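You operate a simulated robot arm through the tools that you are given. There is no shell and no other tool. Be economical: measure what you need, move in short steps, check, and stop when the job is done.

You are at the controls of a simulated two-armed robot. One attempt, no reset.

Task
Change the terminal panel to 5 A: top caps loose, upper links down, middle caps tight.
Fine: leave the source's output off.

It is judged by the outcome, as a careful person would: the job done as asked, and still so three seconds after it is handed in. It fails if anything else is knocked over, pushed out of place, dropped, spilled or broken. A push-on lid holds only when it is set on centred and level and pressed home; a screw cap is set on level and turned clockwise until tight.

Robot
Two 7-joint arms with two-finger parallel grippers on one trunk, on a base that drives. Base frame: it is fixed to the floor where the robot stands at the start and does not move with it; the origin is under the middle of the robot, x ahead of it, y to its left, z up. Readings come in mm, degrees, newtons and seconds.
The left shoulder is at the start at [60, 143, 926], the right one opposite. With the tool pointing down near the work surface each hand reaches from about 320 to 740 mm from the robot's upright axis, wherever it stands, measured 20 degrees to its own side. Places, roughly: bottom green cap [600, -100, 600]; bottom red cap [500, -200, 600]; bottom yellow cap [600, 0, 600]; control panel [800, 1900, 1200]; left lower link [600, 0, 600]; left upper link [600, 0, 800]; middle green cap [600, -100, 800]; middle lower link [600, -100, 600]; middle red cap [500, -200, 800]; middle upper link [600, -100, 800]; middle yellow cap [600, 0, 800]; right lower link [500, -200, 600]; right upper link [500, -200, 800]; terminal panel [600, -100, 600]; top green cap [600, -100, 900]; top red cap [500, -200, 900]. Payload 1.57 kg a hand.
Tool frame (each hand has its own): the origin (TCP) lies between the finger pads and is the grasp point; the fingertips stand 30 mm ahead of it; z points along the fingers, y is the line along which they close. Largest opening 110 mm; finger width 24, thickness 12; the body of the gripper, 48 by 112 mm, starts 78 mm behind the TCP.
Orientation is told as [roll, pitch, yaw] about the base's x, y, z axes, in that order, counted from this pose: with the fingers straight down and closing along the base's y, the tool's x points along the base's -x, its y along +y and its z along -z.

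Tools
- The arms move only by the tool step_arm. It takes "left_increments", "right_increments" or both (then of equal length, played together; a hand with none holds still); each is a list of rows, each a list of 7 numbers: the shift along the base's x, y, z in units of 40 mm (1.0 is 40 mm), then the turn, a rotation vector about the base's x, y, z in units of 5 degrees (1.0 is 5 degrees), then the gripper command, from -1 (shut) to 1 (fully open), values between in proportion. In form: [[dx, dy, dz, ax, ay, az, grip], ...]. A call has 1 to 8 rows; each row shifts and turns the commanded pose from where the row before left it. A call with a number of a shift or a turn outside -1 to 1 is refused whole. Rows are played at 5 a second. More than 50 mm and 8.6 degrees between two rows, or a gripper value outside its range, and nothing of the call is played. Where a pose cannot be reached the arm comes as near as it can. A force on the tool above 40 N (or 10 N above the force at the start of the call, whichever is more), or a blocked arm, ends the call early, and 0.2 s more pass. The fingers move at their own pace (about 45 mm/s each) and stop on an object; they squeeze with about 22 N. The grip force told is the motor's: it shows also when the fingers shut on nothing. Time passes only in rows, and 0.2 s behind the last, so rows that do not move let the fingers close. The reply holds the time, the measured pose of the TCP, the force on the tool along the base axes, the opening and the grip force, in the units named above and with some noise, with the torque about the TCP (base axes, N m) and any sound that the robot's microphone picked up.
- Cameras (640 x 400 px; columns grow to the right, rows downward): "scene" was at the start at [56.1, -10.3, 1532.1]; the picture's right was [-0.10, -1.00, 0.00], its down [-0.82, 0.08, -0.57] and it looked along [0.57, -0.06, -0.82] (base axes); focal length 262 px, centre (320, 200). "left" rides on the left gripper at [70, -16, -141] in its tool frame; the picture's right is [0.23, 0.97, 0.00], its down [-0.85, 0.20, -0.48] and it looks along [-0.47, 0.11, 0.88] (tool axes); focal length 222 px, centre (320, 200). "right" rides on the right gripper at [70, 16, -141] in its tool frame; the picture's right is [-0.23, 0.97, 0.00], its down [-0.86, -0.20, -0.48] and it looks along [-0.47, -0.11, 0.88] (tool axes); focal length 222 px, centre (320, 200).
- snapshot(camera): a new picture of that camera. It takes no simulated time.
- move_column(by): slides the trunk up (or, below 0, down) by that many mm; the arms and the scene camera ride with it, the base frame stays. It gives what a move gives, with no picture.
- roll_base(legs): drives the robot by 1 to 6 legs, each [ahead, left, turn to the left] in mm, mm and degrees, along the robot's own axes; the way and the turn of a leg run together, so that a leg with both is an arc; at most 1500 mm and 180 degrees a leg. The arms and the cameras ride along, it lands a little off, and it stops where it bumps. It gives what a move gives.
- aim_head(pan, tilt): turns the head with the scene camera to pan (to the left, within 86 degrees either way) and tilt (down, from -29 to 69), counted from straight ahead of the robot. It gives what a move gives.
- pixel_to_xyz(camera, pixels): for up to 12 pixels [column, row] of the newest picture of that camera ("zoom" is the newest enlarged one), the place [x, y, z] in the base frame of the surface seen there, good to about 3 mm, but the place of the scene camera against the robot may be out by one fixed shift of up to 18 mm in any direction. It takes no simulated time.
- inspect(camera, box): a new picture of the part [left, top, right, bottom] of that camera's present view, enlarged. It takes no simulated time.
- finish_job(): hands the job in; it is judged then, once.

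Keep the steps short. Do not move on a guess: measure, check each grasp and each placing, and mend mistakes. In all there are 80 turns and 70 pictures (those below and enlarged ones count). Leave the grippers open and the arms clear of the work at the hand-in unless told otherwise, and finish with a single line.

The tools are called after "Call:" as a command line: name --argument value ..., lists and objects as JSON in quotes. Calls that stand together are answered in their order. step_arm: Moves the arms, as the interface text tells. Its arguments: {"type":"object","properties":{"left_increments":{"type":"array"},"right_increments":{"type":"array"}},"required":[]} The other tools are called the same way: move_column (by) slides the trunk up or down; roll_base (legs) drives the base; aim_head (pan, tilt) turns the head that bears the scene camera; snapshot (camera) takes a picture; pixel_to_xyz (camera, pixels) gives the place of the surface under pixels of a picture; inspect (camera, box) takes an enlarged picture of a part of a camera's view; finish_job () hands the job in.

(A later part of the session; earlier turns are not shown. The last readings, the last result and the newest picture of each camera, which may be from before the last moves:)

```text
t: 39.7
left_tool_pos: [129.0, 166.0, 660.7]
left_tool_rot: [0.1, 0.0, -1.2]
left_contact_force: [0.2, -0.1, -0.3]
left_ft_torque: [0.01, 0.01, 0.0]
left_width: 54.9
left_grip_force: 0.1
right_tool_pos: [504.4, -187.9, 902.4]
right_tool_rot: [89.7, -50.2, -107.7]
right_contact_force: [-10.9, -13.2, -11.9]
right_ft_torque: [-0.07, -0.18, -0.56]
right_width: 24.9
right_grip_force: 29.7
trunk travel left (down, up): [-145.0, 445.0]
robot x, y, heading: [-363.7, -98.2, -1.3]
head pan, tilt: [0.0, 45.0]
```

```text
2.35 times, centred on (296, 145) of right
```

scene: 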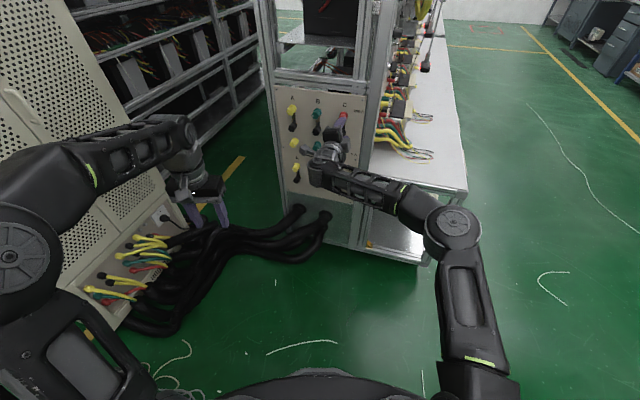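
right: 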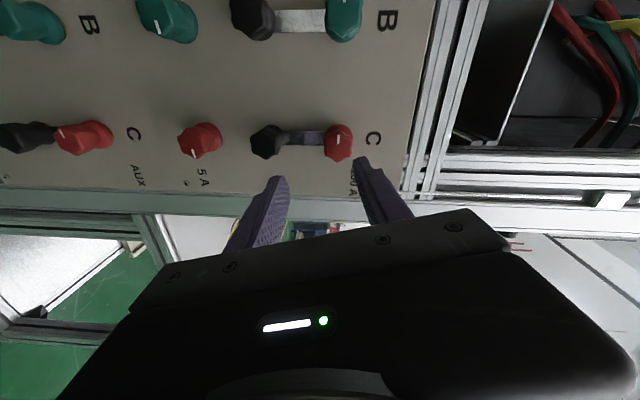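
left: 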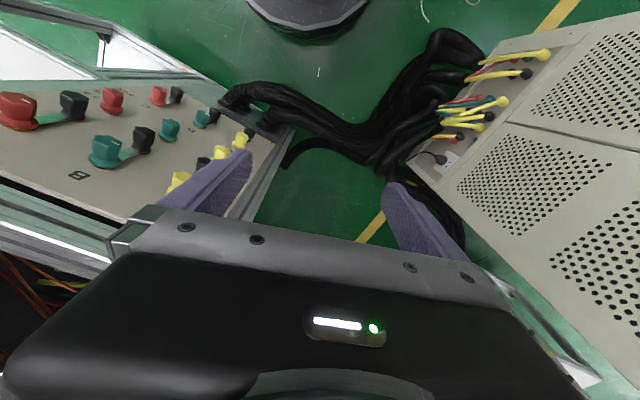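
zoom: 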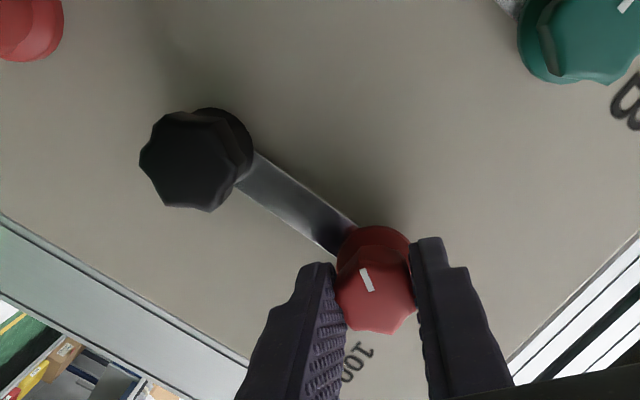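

The re-grip seated on the flats with low forces. I continue counter-clockwise with two more 42° sweeps.

Call:
step_arm --right_increments '[[-0.01, -0.02, -0.02, -1, 0.316, 0, -1], [0, 0, 0, -1, 0.316, 0, -1], [0, 0, 0, -1, 0.316, 0, -1], [0, 0, 0, -1, 0.316, 0, -1], [0, 0, 0, -1, 0.316, 0, -1], [0, 0, 0, -1, 0.316, 0, -1], [0, 0, 0, -1, 0.316, 0, -1], [0, 0, 0, -1, 0.316, 0, -1]]'

Call:
inspect --camera "right" --box '[160, 60, 432, 230]'

```text
t: 41.5
left_tool_pos: [129.0, 167.6, 660.4]
left_tool_rot: [0.1, 0.2, -1.2]
left_contact_force: [-0.6, 0.0, 0.5]
left_ft_torque: [0.01, 0.05, 0.0]
left_width: 55.3
left_grip_force: 0.0
right_tool_pos: [503.8, -188.0, 902.9]
right_tool_rot: [-85.8, -87.8, 68.0]
right_contact_force: [-7.9, -14.0, -13.3]
right_ft_torque: [0.23, 0.65, -0.25]
right_width: 25.1
right_grip_force: 36.4
trunk travel left (down, up): [-145.0, 445.0]
robot x, y, heading: [-362.1, -103.7, -1.2]
head pan, tilt: [0.0, 45.0]
```

```text
2.35 times, centred on (296, 145) of right
```

zoom: 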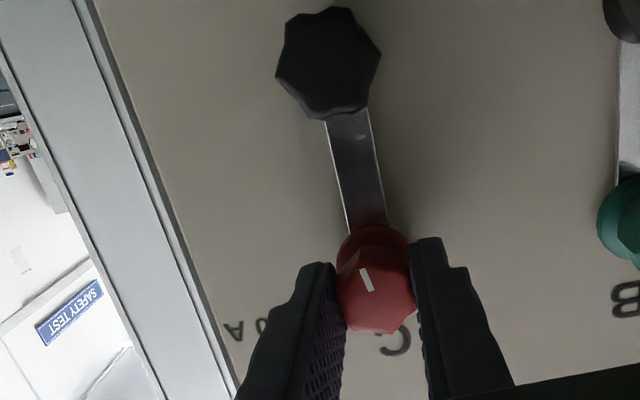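

The cap keeps following the hand with low torque. Two more sweeps.

Call:
step_arm --right_increments '[[-0.01, -0.01, -0.01, -1, 0.316, 0, -1], [0, 0, 0, -1, 0.316, 0, -1], [0, 0, 0, -1, 0.316, 0, -1], [0, 0, 0, -1, 0.316, 0, -1], [0, 0, 0, -1, 0.316, 0, -1], [0, 0, 0, -1, 0.316, 0, -1], [0, 0, 0, -1, 0.316, 0, -1], [0, 0, 0, -1, 0.316, 0, -1]]'

Call:
step_arm --right_increments '[[-0.01, 0, 0, -1, 0.316, 0, -1], [0, 0, 0, -1, 0.316, 0, -1], [0, 0, 0, -1, 0.316, 0, -1], [0, 0, 0, -1, 0.316, 0, -1], [0, 0, 0, -1, 0.316, 0, -1], [0, 0, 0, -1, 0.316, 0, -1], [0, 0, 0, -1, 0.316, 0, -1], [0, 0, 0, -1, 0.316, 0, -1]]'

Call:
inspect --camera "right" --box '[160, 60, 432, 230]'

```text
t: 43.3
left_tool_pos: [128.6, 166.3, 659.3]
left_tool_rot: [0.0, 0.1, -1.2]
left_contact_force: [-0.7, -0.3, 0.2]
left_ft_torque: [-0.02, 0.02, 0.0]
left_width: 54.8
left_grip_force: 0.0
right_tool_pos: [503.4, -189.5, 904.0]
right_tool_rot: [-90.0, -45.9, 72.4]
right_contact_force: [17.3, -14.8, 2.8]
right_ft_torque: [0.13, 0.35, -0.49]
right_width: 25.2
right_grip_force: 37.0
trunk travel left (down, up): [-145.0, 445.0]
robot x, y, heading: [-358.6, -95.3, -1.3]
head pan, tilt: [0.0, 45.0]
```

```text
t: 45.1
left_tool_pos: [128.0, 167.8, 661.4]
left_tool_rot: [0.1, 0.0, -1.2]
left_contact_force: [-0.1, -0.6, 0.0]
left_ft_torque: [-0.02, 0.02, -0.03]
left_width: 55.0
left_grip_force: 0.2
right_tool_pos: [503.2, -187.3, 902.8]
right_tool_rot: [-90.0, -4.0, 72.4]
right_contact_force: [18.4, -18.4, 12.1]
right_ft_torque: [-0.04, -0.11, 0.21]
right_width: 25.0
right_grip_force: 36.7
trunk travel left (down, up): [-145.0, 445.0]
robot x, y, heading: [-360.9, -98.8, -1.0]
head pan, tilt: [0.0, 45.0]
```

```text
2.35 times, centred on (296, 145) of right
```

zoom: 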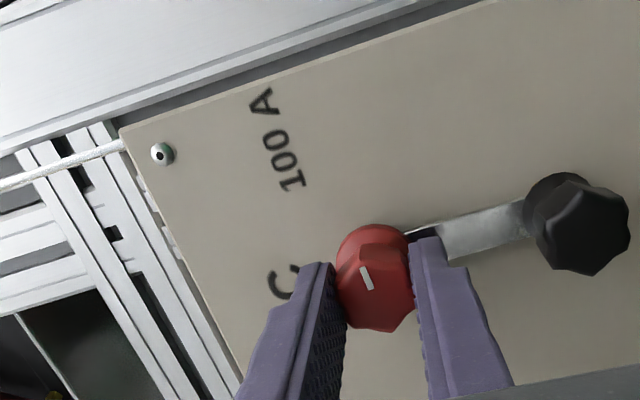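

The cap has turned about 180°, and a gap has appeared by the link. I open and retract 45 mm for a look at the cap and link.

Call:
step_arm --right_increments '[[0, 0, 0, 0, 0, 0, 0], [0, 0, 0, 0, 0, 0, 0], [-0.53, 0.17, 0, 0, 0, 0, 0], [-0.54, 0.17, 0, 0, 0, 0, 0], [0, 0, 0, 0, 0, 0, 0]]'

Call:
inspect --camera "right" --box '[200, 40, 520, 240]'

```text
t: 46.3
left_tool_pos: [128.4, 167.4, 659.5]
left_tool_rot: [0.0, 0.0, -1.2]
left_contact_force: [0.3, -0.4, 0.0]
left_ft_torque: [0.01, 0.0, -0.01]
left_width: 54.9
left_grip_force: 0.0
right_tool_pos: [460.6, -173.0, 904.0]
right_tool_rot: [-90.0, -4.0, 72.4]
right_contact_force: [-0.2, 0.0, -0.3]
right_ft_torque: [-0.03, -0.01, -0.02]
right_width: 54.8
right_grip_force: 0.0
trunk travel left (down, up): [-145.0, 445.0]
robot x, y, heading: [-360.0, -102.8, -1.1]
head pan, tilt: [0.0, 45.0]
```

```text
2.00 times, centred on (360, 140) of right
```

zoom: 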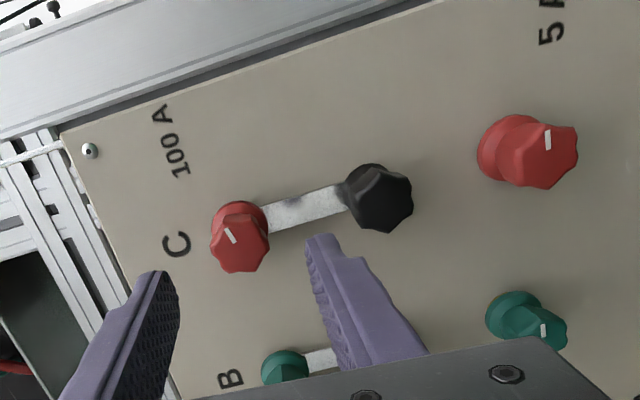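

Right of the C column, the frame post edge is at the top of this picture. I measure whether there's room for the link to swing right (clockwise).

Call:
pixel_to_xyz --camera "zoom" --pixels '[[400, 20], [396, 3], [380, 200], [240, 235], [300, 210], [252, 225], [530, 145], [400, 100]]'

```text
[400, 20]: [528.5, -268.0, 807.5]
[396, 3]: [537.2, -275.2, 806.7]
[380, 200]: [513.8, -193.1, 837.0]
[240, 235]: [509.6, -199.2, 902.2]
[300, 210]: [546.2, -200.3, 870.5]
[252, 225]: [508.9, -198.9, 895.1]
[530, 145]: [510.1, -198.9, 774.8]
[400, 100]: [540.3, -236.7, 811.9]
```

Call:
pixel_to_xyz --camera "zoom" --pixels '[[250, 30], [200, 60], [350, 5], [150, 60], [395, 8]]'

```text
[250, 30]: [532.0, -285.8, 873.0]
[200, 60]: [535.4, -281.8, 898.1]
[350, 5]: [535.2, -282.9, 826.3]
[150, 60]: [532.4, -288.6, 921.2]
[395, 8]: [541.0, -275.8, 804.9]
```

The post is recessed 7 mm behind the panel face, so the link can swing right (clockwise) over it freely. I move down to C's black knob, grip it, and turn clockwise by 40° as a trial.

Call:
step_arm --right_increments '[[0, 0, -0.85, 0, 0, 0, 0], [0, 0, -0.84, 0, 0, 0, 0], [0, 0, 0, 0, 0, 0, 0], [0.55, -0.17, 0, 0, 0, 0, 0], [0.55, -0.17, 0, 0, 0, 0, 0], [0, 0, 0, 0, 0, 0, -1], [0, 0, 0, 0, 0, 0, -1], [0, 0, 0, 0, 0, 0, -1]]'

Call:
step_arm --right_increments '[[0, 0, 0, 1, -0.316, 0, -1], [0, 0, 0, 1, -0.316, 0, -1], [0, 0, 0, 1, -0.316, 0, -1], [0, 0, 0, 1, -0.316, 0, -1], [0, 0, 0, 1, -0.316, 0, -1], [0, 0, 0, 1, -0.316, 0, -1], [0, 0, 0, 1, -0.316, 0, -1], [0, 0, 0, 1, -0.316, 0, -1]]'

Call:
inspect --camera "right" --box '[160, 40, 480, 240]'

```text
t: 48.1
left_tool_pos: [130.3, 167.6, 661.1]
left_tool_rot: [0.0, -0.1, -1.1]
left_contact_force: [-0.1, 1.0, -0.4]
left_ft_torque: [-0.01, 0.0, 0.0]
left_width: 54.9
left_grip_force: 0.1
right_tool_pos: [503.6, -185.8, 834.9]
right_tool_rot: [-90.0, -3.9, 72.5]
right_contact_force: [3.1, -0.7, 0.3]
right_ft_torque: [0.01, 0.02, 0.01]
right_width: 26.8
right_grip_force: 24.3
trunk travel left (down, up): [-145.0, 445.0]
robot x, y, heading: [-358.6, -101.1, -0.7]
head pan, tilt: [0.0, 45.0]
```

```text
t: 49.9
left_tool_pos: [128.4, 166.4, 661.4]
left_tool_rot: [0.0, 0.0, -1.2]
left_contact_force: [-0.1, 0.1, -0.7]
left_ft_torque: [-0.02, 0.0, 0.01]
left_width: 55.0
left_grip_force: 0.2
right_tool_pos: [504.1, -187.1, 837.6]
right_tool_rot: [-90.1, -45.9, 72.5]
right_contact_force: [-0.2, -0.2, 4.7]
right_ft_torque: [-0.15, -0.44, 0.36]
right_width: 26.2
right_grip_force: 37.1
trunk travel left (down, up): [-145.0, 445.0]
robot x, y, heading: [-359.9, -98.2, -1.2]
head pan, tilt: [0.0, 45.0]
```

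```text
2.00 times, centred on (320, 140) of right
```

zoom: 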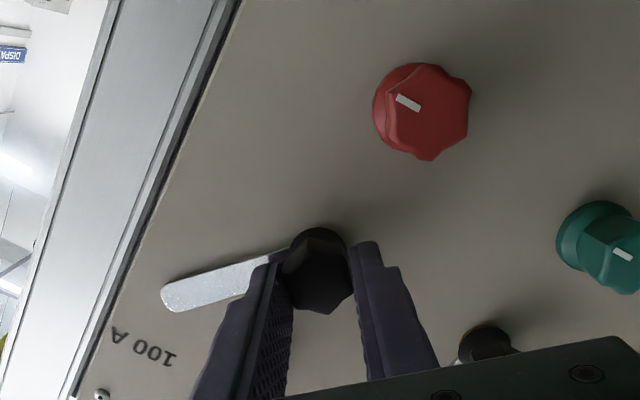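

The link swings freely with the knob (now 42° over). I continue clockwise for two more sweeps, which brings it to about 126°, just short of the middle cap.

Call:
step_arm --right_increments '[[0, 0, 0, 1, -0.316, 0, -1], [0, 0, 0, 1, -0.316, 0, -1], [0, 0, 0, 1, -0.316, 0, -1], [0, 0, 0, 1, -0.316, 0, -1], [0, 0, 0, 1, -0.316, 0, -1], [0, 0, 0, 1, -0.316, 0, -1], [0, 0, 0, 1, -0.316, 0, -1], [0, 0, 0, 1, -0.316, 0, -1]]'

Call:
step_arm --right_increments '[[0, 0, 0, 1, -0.316, 0, -1], [0, 0, 0, 1, -0.316, 0, -1], [0, 0, 0, 1, -0.316, 0, -1], [0, 0, 0, 1, -0.316, 0, -1], [0, 0, 0, 1, -0.316, 0, -1], [0, 0, 0, 1, -0.316, 0, -1], [0, 0, 0, 1, -0.316, 0, -1], [0, 0, 0, 1, -0.316, 0, -1]]'

Call:
inspect --camera "right" --box '[100, 40, 420, 240]'

```text
t: 51.7
left_tool_pos: [128.7, 166.9, 661.0]
left_tool_rot: [0.1, 0.0, -1.2]
left_contact_force: [0.3, -0.2, 0.8]
left_ft_torque: [0.03, -0.03, -0.03]
left_width: 54.9
left_grip_force: 0.0
right_tool_pos: [502.7, -188.6, 838.0]
right_tool_rot: [-93.9, -87.9, 76.3]
right_contact_force: [16.0, -8.0, 20.6]
right_ft_torque: [-0.13, -0.44, -0.11]
right_width: 26.1
right_grip_force: 37.4
trunk travel left (down, up): [-145.0, 445.0]
robot x, y, heading: [-359.4, -99.7, -1.0]
head pan, tilt: [0.0, 45.0]
```

```text
t: 53.5
left_tool_pos: [127.5, 166.8, 661.3]
left_tool_rot: [0.1, -0.1, -1.2]
left_contact_force: [-1.1, -0.5, 0.2]
left_ft_torque: [0.04, 0.01, 0.0]
left_width: 54.9
left_grip_force: 0.0
right_tool_pos: [503.0, -190.5, 836.7]
right_tool_rot: [90.0, -50.0, -107.8]
right_contact_force: [-14.1, -17.5, 11.1]
right_ft_torque: [-0.03, 0.07, -0.07]
right_width: 26.4
right_grip_force: 37.2
trunk travel left (down, up): [-145.0, 445.0]
robot x, y, heading: [-362.1, -100.4, -1.3]
head pan, tilt: [0.0, 45.0]
```

```text
2.00 times, centred on (260, 140) of right
```

zoom: 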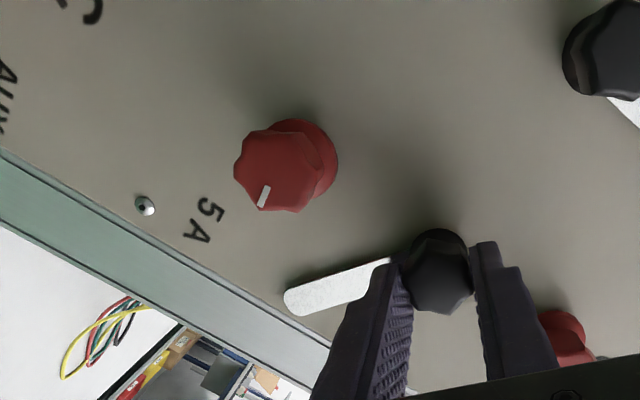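

The link is close to the middle cap now. I continue 42°, watching for any block in case the middle cap is still down tight.

Call:
step_arm --right_increments '[[0, 0, 0, 1, -0.316, 0, -1], [0, 0, 0, 1, -0.316, 0, -1], [0, 0, 0, 1, -0.316, 0, -1], [0, 0, 0, 1, -0.316, 0, -1], [0, 0, 0, 1, -0.316, 0, -1], [0, 0, 0, 1, -0.316, 0, -1], [0, 0, 0, 1, -0.316, 0, -1], [0, 0, 0, 1, -0.316, 0, -1]]'

Call:
inspect --camera "right" --box '[100, 40, 420, 240]'

```text
t: 55.3
left_tool_pos: [128.0, 166.7, 661.4]
left_tool_rot: [0.1, -0.1, -1.2]
left_contact_force: [0.3, -0.4, 0.3]
left_ft_torque: [-0.01, -0.01, 0.01]
left_width: 54.9
left_grip_force: 0.0
right_tool_pos: [503.6, -190.8, 835.0]
right_tool_rot: [89.8, -8.1, -107.8]
right_contact_force: [-21.9, -18.8, -1.2]
right_ft_torque: [-0.02, 0.05, -0.21]
right_width: 26.2
right_grip_force: 37.5
trunk travel left (down, up): [-145.0, 445.0]
robot x, y, heading: [-361.8, -98.6, -1.1]
head pan, tilt: [0.0, 45.0]
```

```text
2.00 times, centred on (260, 140) of right
```

zoom: 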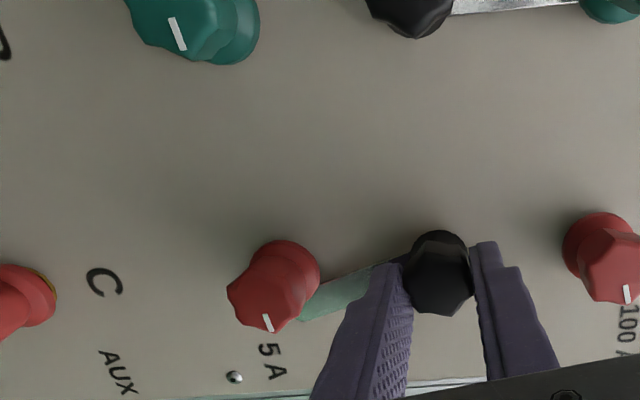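

The link has slid under the middle cap, so that cap is loose as needed. The link still has about 14° to go to be in line, so I turn three more rows.

Call:
step_arm --right_increments '[[0, 0, 0, 1, -0.316, 0, -1], [0, 0, 0, 1, -0.316, 0, -1], [0, 0, 0, 0.6, -0.19, 0, -1], [0, 0, 0, 0, 0, 0, -1]]'

Call:
inspect --camera "right" --box '[100, 40, 420, 240]'

```text
t: 56.3
left_tool_pos: [127.9, 167.0, 660.3]
left_tool_rot: [0.1, 0.0, -1.2]
left_contact_force: [0.4, 0.4, 0.2]
left_ft_torque: [0.01, 0.0, 0.0]
left_width: 55.0
left_grip_force: 0.1
right_tool_pos: [502.5, -189.7, 835.0]
right_tool_rot: [89.9, 5.5, -107.9]
right_contact_force: [-25.5, -14.2, -10.7]
right_ft_torque: [0.01, 0.21, -0.22]
right_width: 26.1
right_grip_force: 37.2
trunk travel left (down, up): [-145.0, 445.0]
robot x, y, heading: [-357.5, -97.5, -1.3]
head pan, tilt: [0.0, 45.0]
```

```text
2.00 times, centred on (260, 140) of right
```

zoom: 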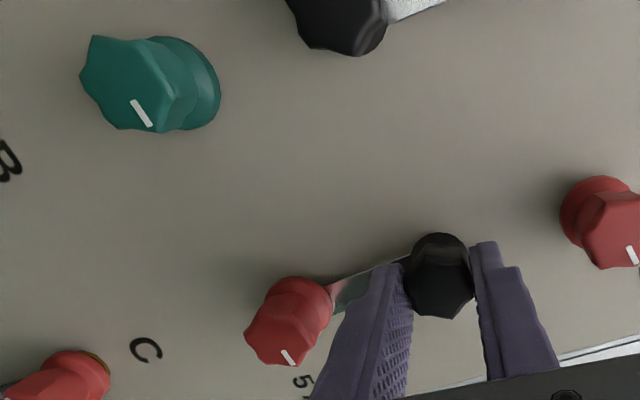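

The link is in line under C's middle cap. I release, retract, and move to B's top standoff with this same roll (about +90°), which suits counter-clockwise loosening.

Call:
step_arm --right_increments '[[0, 0, 0, 0, 0, 0, 0], [0, 0, 0, 0, 0, 0, 0], [-0.53, 0.17, 0, 0, 0, 0, 0], [-0.54, 0.17, 0, 0, 0, 0, 0], [0.23, 0.74, 0.56, -0.7, 0.22, 0, 0], [0.23, 0.74, 0.56, -0.7, 0.22, 0, 0], [0.24, 0.74, 0.56, -0.7, 0.22, 0, 0], [0, 0, 0, 0, 0, 0, 0]]'

Call:
snapshot --camera "right"

Call:
pixel_to_xyz --camera "right" --pixels '[[320, 166], [250, 170], [180, 170]]'

```text
t: 58.1
left_tool_pos: [128.9, 167.6, 660.4]
left_tool_rot: [0.1, 0.0, -1.1]
left_contact_force: [0.0, -0.3, -0.2]
left_ft_torque: [0.01, 0.04, 0.02]
left_width: 54.6
left_grip_force: 0.1
right_tool_pos: [475.9, -96.2, 889.8]
right_tool_rot: [90.1, -5.7, -107.5]
right_contact_force: [0.7, 0.1, 0.3]
right_ft_torque: [0.01, 0.0, -0.02]
right_width: 55.0
right_grip_force: 0.0
right hand out of reach, approached as far as the arm can: row 7
trunk travel left (down, up): [-145.0, 445.0]
robot x, y, heading: [-361.6, -98.1, -0.7]
head pan, tilt: [0.0, 45.0]
```

```text
33 pictures are left
```

right: 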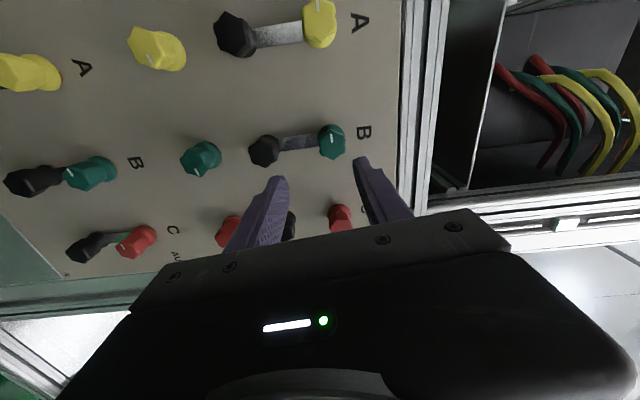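

```text
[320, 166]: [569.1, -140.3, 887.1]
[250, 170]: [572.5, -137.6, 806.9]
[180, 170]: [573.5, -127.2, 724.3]
```

B sits on the right line but the last row was out of reach: the base is too far away for this column. I'll retract the hand 110 mm, drive 100 mm ahead and 50 mm left (still clear of the table), and re-approach.

Call:
step_arm --right_increments '[[-0.9, 0, 0, 0, 0, 0, 0], [-0.9, 0, 0.1, 0, 0, 0, 0], [-0.9, 0, 0.1, 0, 0, 0, 0], [0, 0, 0, 0, 0, 0, 0]]'

Call:
roll_base --legs '[[100, 50, 1.1]]'

Call:
snapshot --camera "right"

```text
t: 59.1
left_tool_pos: [129.3, 167.7, 659.9]
left_tool_rot: [0.0, 0.0, -1.2]
left_contact_force: [0.3, -0.7, 0.6]
left_ft_torque: [0.03, 0.0, 0.0]
left_width: 55.0
left_grip_force: 0.0
right_tool_pos: [368.0, -93.4, 897.3]
right_tool_rot: [90.0, -5.6, -107.5]
right_contact_force: [-0.9, -0.5, 0.0]
right_ft_torque: [0.0, 0.0, 0.01]
right_width: 54.9
right_grip_force: 0.0
trunk travel left (down, up): [-145.0, 445.0]
robot x, y, heading: [-366.5, -101.5, -1.0]
head pan, tilt: [0.0, 45.0]
```

```text
t: 59.9
left_tool_pos: [134.4, 176.3, 660.1]
left_tool_rot: [0.1, 0.0, -0.1]
left_contact_force: [0.1, -0.3, 0.0]
left_ft_torque: [0.01, 0.03, 0.0]
left_width: 55.0
left_grip_force: 0.0
right_tool_pos: [376.1, -80.2, 896.7]
right_tool_rot: [90.1, -5.6, -106.5]
right_contact_force: [0.3, 0.0, 0.2]
right_ft_torque: [-0.03, -0.02, 0.02]
right_width: 54.7
right_grip_force: 0.0
trunk travel left (down, up): [-145.0, 445.0]
robot x, y, heading: [-353.1, -101.6, -0.2]
head pan, tilt: [0.0, 45.0]
stopped in leg 1: the robot was blocked; the commanded pose is now the measured one
```

```text
32 pictures are left
```

right: 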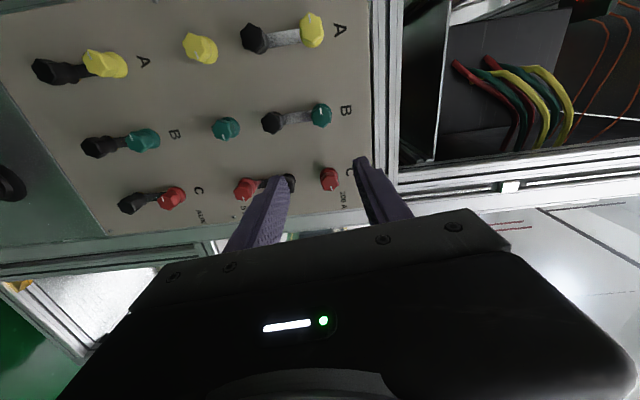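

The base was blocked after about 10 mm. I'll look down to the left to see what it touched before moving again.

Call:
aim_head --pan 75 --tilt 69

Call:
snapshot --camera "scene"

Call:
aim_head --pan 0 --tilt 60

Call:
snapshot --camera "scene"

```text
t: 61.3
left_tool_pos: [132.6, 177.0, 660.4]
left_tool_rot: [-0.1, 0.0, -0.1]
left_contact_force: [-0.9, 0.5, 0.0]
left_ft_torque: [0.01, 0.02, 0.0]
left_width: 55.0
left_grip_force: 0.1
right_tool_pos: [375.0, -79.9, 898.0]
right_tool_rot: [90.0, -5.6, -106.5]
right_contact_force: [-0.2, 0.3, 0.0]
right_ft_torque: [0.0, -0.02, -0.03]
right_width: 55.2
right_grip_force: 0.1
trunk travel left (down, up): [-145.0, 445.0]
robot x, y, heading: [-353.8, -99.8, -0.0]
head pan, tilt: [75.0, 68.8]
```

```text
31 pictures are left
```

scene: 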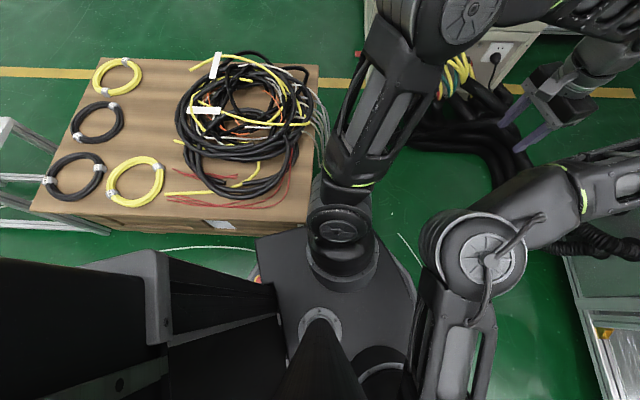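

```text
t: 62.8
left_tool_pos: [132.8, 177.1, 659.7]
left_tool_rot: [-0.1, 0.1, -0.1]
left_contact_force: [0.0, 0.0, -0.6]
left_ft_torque: [-0.01, -0.03, 0.03]
left_width: 54.8
left_grip_force: 0.1
right_tool_pos: [376.8, -80.2, 897.1]
right_tool_rot: [90.0, -5.6, -106.5]
right_contact_force: [-0.2, -0.3, -0.7]
right_ft_torque: [0.01, -0.02, -0.02]
right_width: 55.0
right_grip_force: 0.2
trunk travel left (down, up): [-145.0, 445.0]
robot x, y, heading: [-352.2, -99.9, -0.2]
head pan, tilt: [0.0, 60.0]
```

```text
30 pictures are left
```

scene: 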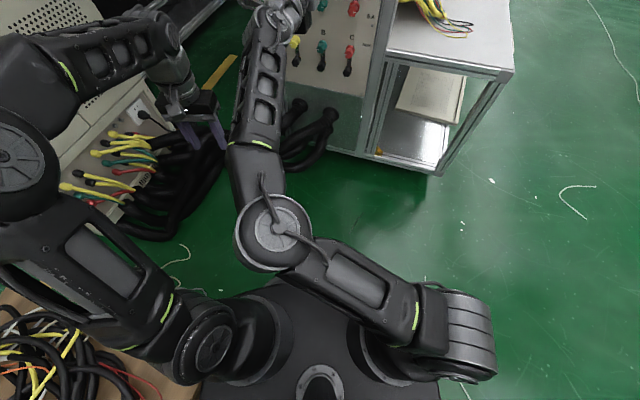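

The base's left side is up against the wooden crate, which hasn't moved. I drive straight ahead only, slightly to the right to clear it.

Call:
roll_base --legs '[[90, -8, 0]]'

Call:
snapshot --camera "right"

```text
t: 63.9
left_tool_pos: [223.3, 168.1, 660.2]
left_tool_rot: [0.0, -0.1, -0.1]
left_contact_force: [-0.5, 0.6, -0.2]
left_ft_torque: [0.0, -0.01, -0.02]
left_width: 54.8
left_grip_force: 0.1
right_tool_pos: [466.1, -86.6, 896.5]
right_tool_rot: [90.0, -5.5, -106.3]
right_contact_force: [-0.4, -0.2, -0.5]
right_ft_torque: [0.02, -0.01, -0.03]
right_width: 55.2
right_grip_force: 0.0
trunk travel left (down, up): [-145.0, 445.0]
robot x, y, heading: [-263.7, -109.8, -0.0]
head pan, tilt: [0.0, 60.0]
```

```text
29 pictures are left
```

right: 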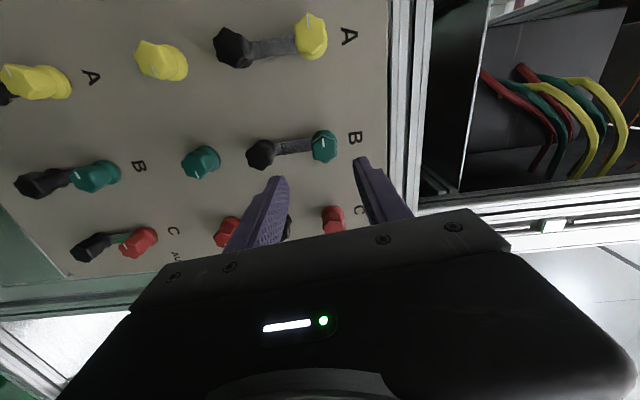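

Call:
pixel_to_xyz --camera "right" --pixels '[[325, 145], [262, 153], [201, 160], [311, 35], [234, 46], [162, 60], [395, 100]]'

```text
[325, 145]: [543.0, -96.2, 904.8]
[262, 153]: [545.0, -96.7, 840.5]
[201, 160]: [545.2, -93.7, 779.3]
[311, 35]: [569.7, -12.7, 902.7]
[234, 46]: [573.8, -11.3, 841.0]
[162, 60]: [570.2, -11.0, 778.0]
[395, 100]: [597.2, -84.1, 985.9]
```

B top is at about (543,-96,903), e=70. I correct the yaw by 1.2°, go to the standoff, advance, and grip.

Call:
step_arm --right_increments '[[0.31, 0.06, 0.08, 0, 0, -0.12, 0], [0.31, 0.06, 0.08, 0, 0, -0.12, 0], [0, 0, 0, 0, 0, 0, 0], [0.53, -0.17, 0, 0, 0, 0, 0], [0.53, -0.17, 0, 0, 0, 0, 0], [0, 0, 0, 0, 0, 0, -1], [0, 0, 0, 0, 0, 0, -1], [0, 0, 0, 0, 0, 0, -1]]'

Call:
inspect --camera "right" --box '[160, 60, 432, 230]'

```text
t: 65.7
left_tool_pos: [225.0, 168.1, 660.5]
left_tool_rot: [-0.1, -0.1, -0.1]
left_contact_force: [0.1, 0.5, 0.1]
left_ft_torque: [-0.01, 0.0, 0.02]
left_width: 54.9
left_grip_force: 0.1
right_tool_pos: [533.4, -95.7, 903.3]
right_tool_rot: [90.0, -5.5, -107.6]
right_contact_force: [0.7, -0.2, -1.1]
right_ft_torque: [-0.03, 0.04, -0.16]
right_width: 25.4
right_grip_force: 23.7
trunk travel left (down, up): [-145.0, 445.0]
robot x, y, heading: [-264.2, -109.6, 0.1]
head pan, tilt: [0.0, 60.0]
```

```text
2.35 times, centred on (296, 145) of right
```

zoom: 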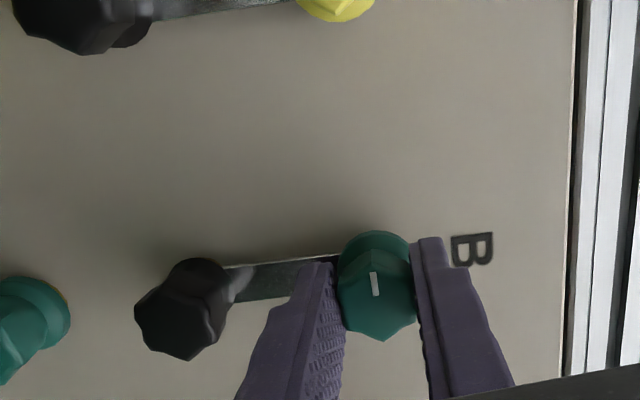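

B top is well centred and gripped with almost no side load. I loosen it with four counter-clockwise sweeps.

Call:
step_arm --right_increments '[[-0.01, 0, 0, -1, 0.316, 0, -1], [0, 0, 0, -1, 0.316, 0, -1], [0, 0, 0, -1, 0.316, 0, -1], [0, 0, 0, -1, 0.316, 0, -1], [0, 0, 0, -1, 0.316, 0, -1], [0, 0, 0, -1, 0.316, 0, -1], [0, 0, 0, -1, 0.316, 0, -1], [0, 0, 0, -1, 0.316, 0, -1]]'

Call:
step_arm --right_increments '[[-0.01, 0, 0, -1, 0.316, 0, -1], [0, 0, 0, -1, 0.316, 0, -1], [0, 0, 0, -1, 0.316, 0, -1], [0, 0, 0, -1, 0.316, 0, -1], [0, 0, 0, -1, 0.316, 0, -1], [0, 0, 0, -1, 0.316, 0, -1], [0, 0, 0, -1, 0.316, 0, -1], [0, 0, 0, -1, 0.316, 0, -1]]'

Call:
step_arm --right_increments '[[-0.01, 0, 0, -1, 0.316, 0, -1], [0, 0, 0, -1, 0.316, 0, -1], [0, 0, 0, -1, 0.316, 0, -1], [0, 0, 0, -1, 0.316, 0, -1], [0, 0, 0, -1, 0.316, 0, -1], [0, 0, 0, -1, 0.316, 0, -1], [0, 0, 0, -1, 0.316, 0, -1], [0, 0, 0, -1, 0.316, 0, -1]]'

Call:
step_arm --right_increments '[[-0.01, 0, 0, -1, 0.316, 0, -1], [0, 0, 0, -1, 0.316, 0, -1], [0, 0, 0, -1, 0.316, 0, -1], [0, 0, 0, -1, 0.316, 0, -1], [0, 0, 0, -1, 0.316, 0, -1], [0, 0, 0, -1, 0.316, 0, -1], [0, 0, 0, -1, 0.316, 0, -1], [0, 0, 0, -1, 0.316, 0, -1]]'

Call:
inspect --camera "right" --box '[160, 60, 432, 230]'

```text
t: 67.5
left_tool_pos: [225.0, 167.6, 658.8]
left_tool_rot: [0.0, 0.1, -0.2]
left_contact_force: [-0.2, 0.5, -0.4]
left_ft_torque: [0.01, -0.03, 0.0]
left_width: 54.8
left_grip_force: 0.1
right_tool_pos: [535.4, -97.7, 901.4]
right_tool_rot: [89.7, -47.6, -107.6]
right_contact_force: [-7.4, -3.5, -17.4]
right_ft_torque: [-0.01, -0.22, -0.46]
right_width: 25.1
right_grip_force: 36.2
trunk travel left (down, up): [-145.0, 445.0]
robot x, y, heading: [-262.5, -107.8, -0.3]
head pan, tilt: [0.0, 60.0]
```

```text
t: 69.3
left_tool_pos: [224.1, 168.1, 660.8]
left_tool_rot: [0.0, 0.1, -0.2]
left_contact_force: [0.0, 1.2, 0.1]
left_ft_torque: [0.03, 0.01, 0.04]
left_width: 55.1
left_grip_force: 0.1
right_tool_pos: [535.3, -98.7, 902.0]
right_tool_rot: [74.1, -89.7, -92.0]
right_contact_force: [-15.1, -8.7, -25.6]
right_ft_torque: [0.09, 0.25, -0.16]
right_width: 25.1
right_grip_force: 36.4
trunk travel left (down, up): [-145.0, 445.0]
robot x, y, heading: [-260.2, -108.4, -0.1]
head pan, tilt: [0.0, 60.0]
```

```text
t: 71.1
left_tool_pos: [224.0, 169.0, 660.6]
left_tool_rot: [0.1, 0.1, -0.1]
left_contact_force: [0.3, -0.2, -0.5]
left_ft_torque: [-0.01, -0.02, -0.04]
left_width: 55.1
left_grip_force: 0.2
right_tool_pos: [533.0, -98.0, 903.8]
right_tool_rot: [-89.9, -48.5, 72.2]
right_contact_force: [-9.3, -10.8, -17.1]
right_ft_torque: [0.06, 0.17, -0.07]
right_width: 24.8
right_grip_force: 36.5
trunk travel left (down, up): [-145.0, 445.0]
robot x, y, heading: [-261.6, -110.5, -0.2]
head pan, tilt: [0.0, 60.0]
```

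```text
t: 72.9
left_tool_pos: [224.2, 168.0, 659.1]
left_tool_rot: [0.1, 0.1, -0.1]
left_contact_force: [0.4, 0.1, 0.4]
left_ft_torque: [-0.03, -0.04, 0.03]
left_width: 55.0
left_grip_force: 0.0
right_tool_pos: [534.6, -99.1, 901.7]
right_tool_rot: [-90.0, -6.5, 72.4]
right_contact_force: [9.8, -16.0, -5.7]
right_ft_torque: [0.03, 0.15, -0.63]
right_width: 25.0
right_grip_force: 36.0
trunk travel left (down, up): [-145.0, 445.0]
robot x, y, heading: [-260.8, -109.2, -0.0]
head pan, tilt: [0.0, 60.0]
```

```text
2.35 times, centred on (296, 145) of right
```

zoom: 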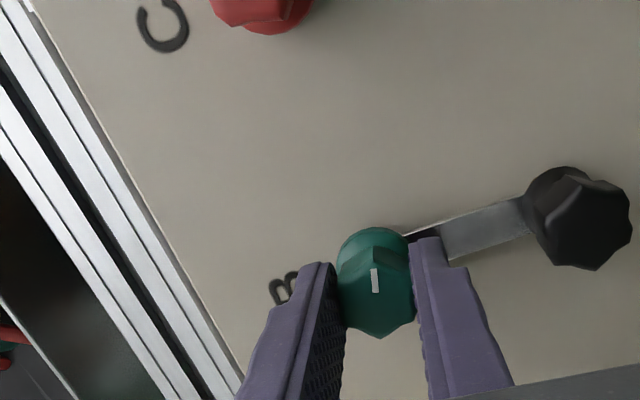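

B top turned 168° and stayed in the grip. Now I release it and move to B's black knob, grip it and swing it clockwise (34.6 rows, as for C). I'll check near the end.

Call:
step_arm --right_increments '[[0, 0, 0, 0, 0, 0, 0], [0, 0, 0, 0, 0, 0, 0], [-0.53, 0.17, 0, 0, 0, 0, 0], [-0.54, 0.17, 0, 0, 0, 0, 0], [0, 0.02, -0.83, 0, 0, 0, 0], [0, 0.02, -0.83, 0, 0, 0, 0], [0, 0, 0, 0, 0, 0, 0]]'

Call:
step_arm --right_increments '[[0.53, -0.17, 0, 0, 0, 0, 0], [0.53, -0.17, 0, 0, 0, 0, 0], [0, 0, 0, 0, 0, 0, -1], [0, 0, 0, 0, 0, 0, -1], [0, 0, 0, 0, 0, 0, -1], [0, 0, 0, 1, -0.316, 0, -1], [0, 0, 0, 1, -0.316, 0, -1], [0, 0, 0, 0.6, -0.19, 0, -1]]'

Call:
step_arm --right_increments '[[0, 0, 0, 1, -0.316, 0, -1], [0, 0, 0, 1, -0.316, 0, -1], [0, 0, 0, 1, -0.316, 0, -1], [0, 0, 0, 1, -0.316, 0, -1], [0, 0, 0, 1, -0.316, 0, -1], [0, 0, 0, 1, -0.316, 0, -1], [0, 0, 0, 1, -0.316, 0, -1], [0, 0, 0, 1, -0.316, 0, -1]]'

Call:
inspect --camera "right" --box '[160, 40, 480, 240]'

```text
t: 74.5
left_tool_pos: [223.5, 168.5, 660.9]
left_tool_rot: [-0.1, 0.0, -0.1]
left_contact_force: [-0.1, -0.4, -0.4]
left_ft_torque: [0.04, 0.02, 0.01]
left_width: 55.1
left_grip_force: 0.2
right_tool_pos: [489.8, -78.3, 836.6]
right_tool_rot: [-89.9, -6.6, 72.6]
right_contact_force: [0.5, 0.5, 0.2]
right_ft_torque: [0.02, 0.01, 0.0]
right_width: 55.0
right_grip_force: 0.2
trunk travel left (down, up): [-145.0, 445.0]
robot x, y, heading: [-259.9, -109.4, 0.1]
head pan, tilt: [0.0, 60.0]
```

```text
t: 76.3
left_tool_pos: [223.9, 168.0, 660.4]
left_tool_rot: [0.0, 0.1, -0.1]
left_contact_force: [1.0, 0.3, -0.4]
left_ft_torque: [0.0, 0.01, -0.04]
left_width: 54.6
left_grip_force: 0.1
right_tool_pos: [533.2, -93.5, 836.6]
right_tool_rot: [-89.9, -20.3, 72.6]
right_contact_force: [7.9, 2.1, -2.1]
right_ft_torque: [0.05, 0.1, -0.3]
right_width: 26.3
right_grip_force: 37.0
trunk travel left (down, up): [-145.0, 445.0]
robot x, y, heading: [-258.5, -107.2, -0.1]
head pan, tilt: [0.0, 60.0]
```

```text
t: 78.1
left_tool_pos: [224.0, 168.1, 660.3]
left_tool_rot: [0.2, 0.0, -0.1]
left_contact_force: [0.0, 0.5, -0.9]
left_ft_torque: [-0.01, 0.0, 0.0]
left_width: 54.9
left_grip_force: 0.0
right_tool_pos: [532.6, -95.4, 838.5]
right_tool_rot: [-90.3, -62.3, 72.7]
right_contact_force: [10.6, -4.8, 8.8]
right_ft_torque: [-0.22, -0.58, 0.19]
right_width: 26.0
right_grip_force: 37.4
trunk travel left (down, up): [-145.0, 445.0]
robot x, y, heading: [-263.0, -106.1, -0.2]
head pan, tilt: [0.0, 60.0]
```

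```text
2.00 times, centred on (320, 140) of right
```

zoom: 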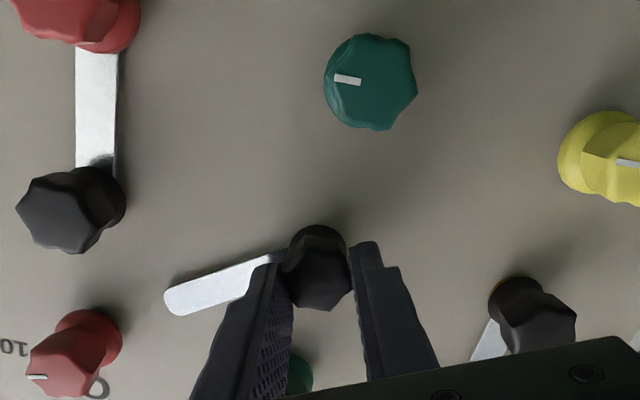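

B's link swings freely, and C's link can be seen down under its middle cap. Three more sweeps complete the half turn.

Call:
step_arm --right_increments '[[0, 0, 0, 1, -0.316, 0, -1], [0, 0, 0, 1, -0.316, 0, -1], [0, 0, 0, 1, -0.316, 0, -1], [0, 0, 0, 1, -0.316, 0, -1], [0, 0, 0, 1, -0.316, 0, -1], [0, 0, 0, 1, -0.316, 0, -1], [0, 0, 0, 1, -0.316, 0, -1], [0, 0, 0, 1, -0.316, 0, -1]]'

Call:
step_arm --right_increments '[[0, 0, 0, 1, -0.316, 0, -1], [0, 0, 0, 1, -0.316, 0, -1], [0, 0, 0, 1, -0.316, 0, -1], [0, 0, 0, 1, -0.316, 0, -1], [0, 0, 0, 1, -0.316, 0, -1], [0, 0, 0, 1, -0.316, 0, -1], [0, 0, 0, 1, -0.316, 0, -1], [0, 0, 0, 1, -0.316, 0, -1]]'

Call:
step_arm --right_increments '[[0, 0, 0, 1, -0.316, 0, -1], [0, 0, 0, 1, -0.316, 0, -1], [0, 0, 0, 1, -0.316, 0, -1], [0, 0, 0, 1, -0.316, 0, -1], [0, 0, 0, 1, -0.316, 0, -1], [0, 0, 0, 1, -0.316, 0, -1], [0, 0, 0, 1, -0.316, 0, -1], [0, 0, 0, 1, -0.316, 0, -1]]'

Call:
inspect --camera "right" --box '[100, 40, 420, 240]'

```text
t: 79.9
left_tool_pos: [222.6, 166.7, 661.1]
left_tool_rot: [0.1, 0.0, -0.1]
left_contact_force: [0.2, 0.1, 0.2]
left_ft_torque: [-0.02, 0.0, 0.01]
left_width: 55.2
left_grip_force: 0.0
right_tool_pos: [530.9, -98.3, 838.7]
right_tool_rot: [90.5, -75.8, -108.3]
right_contact_force: [8.9, -18.9, 15.1]
right_ft_torque: [-0.09, -0.18, -0.23]
right_width: 26.1
right_grip_force: 37.0
trunk travel left (down, up): [-145.0, 445.0]
robot x, y, heading: [-262.4, -110.8, -0.5]
head pan, tilt: [0.0, 60.0]
```

```text
t: 81.7
left_tool_pos: [222.7, 167.2, 662.8]
left_tool_rot: [0.2, -0.1, -0.1]
left_contact_force: [-0.3, 0.5, 1.2]
left_ft_torque: [0.0, 0.01, -0.04]
left_width: 55.1
left_grip_force: 0.1
right_tool_pos: [530.3, -98.0, 837.4]
right_tool_rot: [89.8, -33.6, -108.1]
right_contact_force: [-14.2, -27.7, 2.7]
right_ft_torque: [-0.01, 0.11, -0.25]
right_width: 26.3
right_grip_force: 36.8
trunk travel left (down, up): [-145.0, 445.0]
robot x, y, heading: [-263.0, -107.5, 0.1]
head pan, tilt: [0.0, 60.0]
```

```text
t: 83.5
left_tool_pos: [222.9, 167.2, 661.5]
left_tool_rot: [0.1, 0.0, 0.0]
left_contact_force: [0.1, 0.1, -0.2]
left_ft_torque: [-0.02, -0.01, 0.0]
left_width: 54.9
left_grip_force: 0.0
right_tool_pos: [531.5, -98.8, 834.1]
right_tool_rot: [89.6, 8.2, -108.2]
right_contact_force: [-19.1, -18.2, -18.6]
right_ft_torque: [0.08, 0.34, -0.26]
right_width: 26.0
right_grip_force: 37.6
trunk travel left (down, up): [-145.0, 445.0]
robot x, y, heading: [-262.7, -109.1, 0.0]
head pan, tilt: [0.0, 60.0]
```

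```text
2.00 times, centred on (260, 140) of right
```

zoom: 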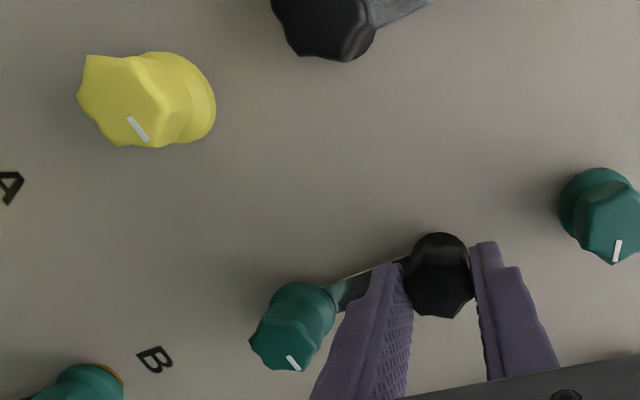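

B's link is now down and in line. I release it and move toward the A top standoff at roll of about +84°, to see whether it's reachable from here.

Call:
step_arm --right_increments '[[0, 0, 0, 0, 0, 0, 0], [0, 0, 0, 0, 0, 0, 0], [-0.53, 0.17, 0, 0, 0, 0, 0], [-0.54, 0.17, 0, 0, 0, 0, 0], [0.24, 0.72, 0.57, -0.9, 0.28, 0, 0], [0.24, 0.72, 0.57, -0.9, 0.28, 0, 0], [0.23, 0.72, 0.57, -0.9, 0.28, 0, 0], [0, 0, 0, 0, 0, 0, 0]]'

Call:
snapshot --camera "right"

```text
t: 85.3
left_tool_pos: [224.2, 168.6, 659.6]
left_tool_rot: [0.1, 0.0, -0.1]
left_contact_force: [-0.2, 0.2, 0.9]
left_ft_torque: [-0.01, -0.02, 0.0]
left_width: 54.8
left_grip_force: 0.1
right_tool_pos: [508.0, -1.7, 901.1]
right_tool_rot: [90.2, -6.3, -107.7]
right_contact_force: [0.6, 0.2, -0.6]
right_ft_torque: [-0.01, 0.01, 0.02]
right_width: 55.1
right_grip_force: 0.2
right hand out of reach, approached as far as the arm can: row 7
trunk travel left (down, up): [-145.0, 445.0]
robot x, y, heading: [-261.7, -106.9, -0.2]
head pan, tilt: [0.0, 60.0]
```

```text
24 pictures are left
```

right: 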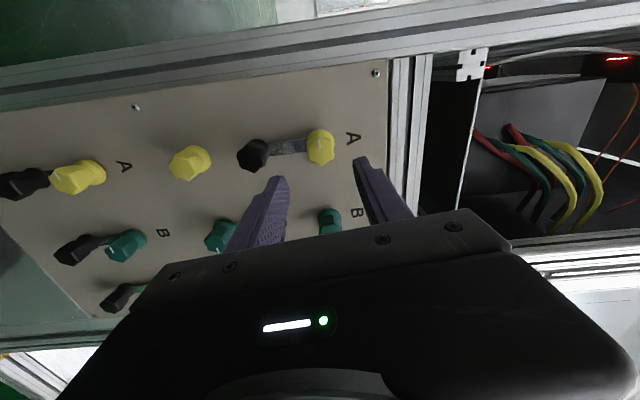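

It's on the reach limit here. I retract the hand 90 mm, drive 85 mm straight ahead, and look again.

Call:
step_arm --right_increments '[[-0.75, 0, 0, 0, 0, 0, 0], [-0.75, 0, 0, 0, 0, 0, 0], [-0.75, 0, 0, 0, 0, 0, 0], [0, 0, 0, 0, 0, 0, 0]]'

Call:
roll_base --legs '[[85, 0, 0]]'

Call:
snapshot --camera "right"

```text
t: 86.3
left_tool_pos: [224.2, 167.9, 660.4]
left_tool_rot: [0.1, 0.0, -0.1]
left_contact_force: [0.5, 0.2, 0.3]
left_ft_torque: [0.0, 0.0, 0.02]
left_width: 55.1
left_grip_force: 0.0
right_tool_pos: [418.0, -1.7, 900.3]
right_tool_rot: [90.1, -6.1, -107.6]
right_contact_force: [-0.2, 0.1, -1.2]
right_ft_torque: [-0.04, 0.02, 0.0]
right_width: 55.2
right_grip_force: 0.1
trunk travel left (down, up): [-145.0, 445.0]
robot x, y, heading: [-261.7, -108.5, -0.1]
head pan, tilt: [0.0, 60.0]
```

```text
t: 87.4
left_tool_pos: [308.6, 169.8, 659.7]
left_tool_rot: [0.0, 0.0, 0.0]
left_contact_force: [0.8, 0.7, -0.5]
left_ft_torque: [0.0, -0.01, 0.02]
left_width: 54.9
left_grip_force: 0.0
right_tool_pos: [502.4, -1.9, 901.0]
right_tool_rot: [90.2, -6.1, -107.6]
right_contact_force: [0.6, 0.6, 0.0]
right_ft_torque: [0.01, 0.01, -0.04]
right_width: 55.0
right_grip_force: 0.0
trunk travel left (down, up): [-145.0, 445.0]
robot x, y, heading: [-177.8, -109.7, -0.1]
head pan, tilt: [0.0, 60.0]
```

```text
23 pictures are left
```

right: 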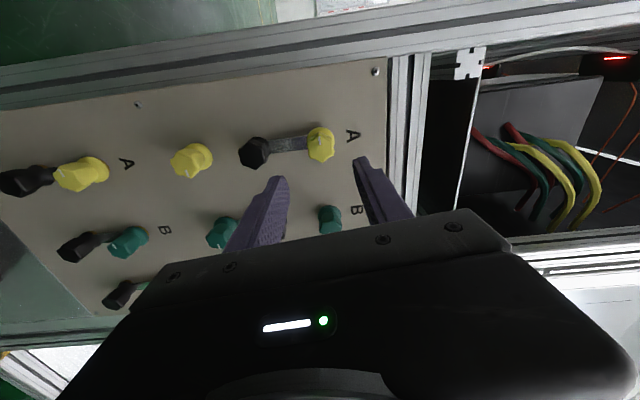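

Call:
pixel_to_xyz --camera "right" --pixels '[[321, 145], [253, 152], [192, 160], [290, 143], [138, 104], [220, 100]]'

```text
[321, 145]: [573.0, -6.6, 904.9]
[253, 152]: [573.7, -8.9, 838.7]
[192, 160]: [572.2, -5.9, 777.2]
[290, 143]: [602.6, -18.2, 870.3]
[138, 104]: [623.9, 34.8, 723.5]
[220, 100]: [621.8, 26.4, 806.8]
```

A top is at e≈164. I go to its standoff, advance, and grip.

Call:
step_arm --right_increments '[[0.2, 0.12, 0.02, 0, 0, 0, 0], [0.2, 0.12, 0.02, 0, 0, 0, 0], [0, 0, 0, 0, 0, 0, 0], [0.54, -0.17, 0, 0, 0, 0, 0], [0.54, -0.17, 0, 0, 0, 0, 0], [0, 0, 0, 0, 0, 0, -1], [0, 0, 0, 0, 0, 0, -1], [0, 0, 0, 0, 0, 0, -1]]'

Call:
inspect --camera "right" --box '[160, 60, 432, 230]'

```text
t: 89.2
left_tool_pos: [308.2, 169.7, 659.8]
left_tool_rot: [0.1, 0.1, 0.0]
left_contact_force: [-0.2, -0.2, -0.3]
left_ft_torque: [0.02, 0.0, 0.02]
left_width: 55.0
left_grip_force: 0.0
right_tool_pos: [562.1, -6.7, 902.3]
right_tool_rot: [90.1, -6.2, -107.5]
right_contact_force: [4.9, 1.2, 4.6]
right_ft_torque: [-0.03, 0.02, 0.13]
right_width: 25.2
right_grip_force: 23.5
trunk travel left (down, up): [-145.0, 445.0]
robot x, y, heading: [-175.6, -109.2, 0.1]
head pan, tilt: [0.0, 60.0]
```

```text
2.35 times, centred on (296, 145) of right
```

zoom: 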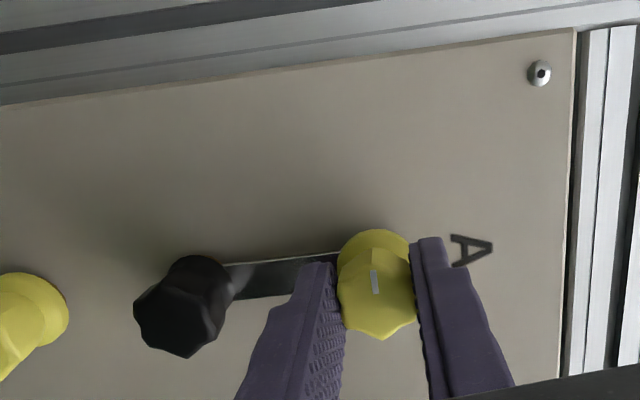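

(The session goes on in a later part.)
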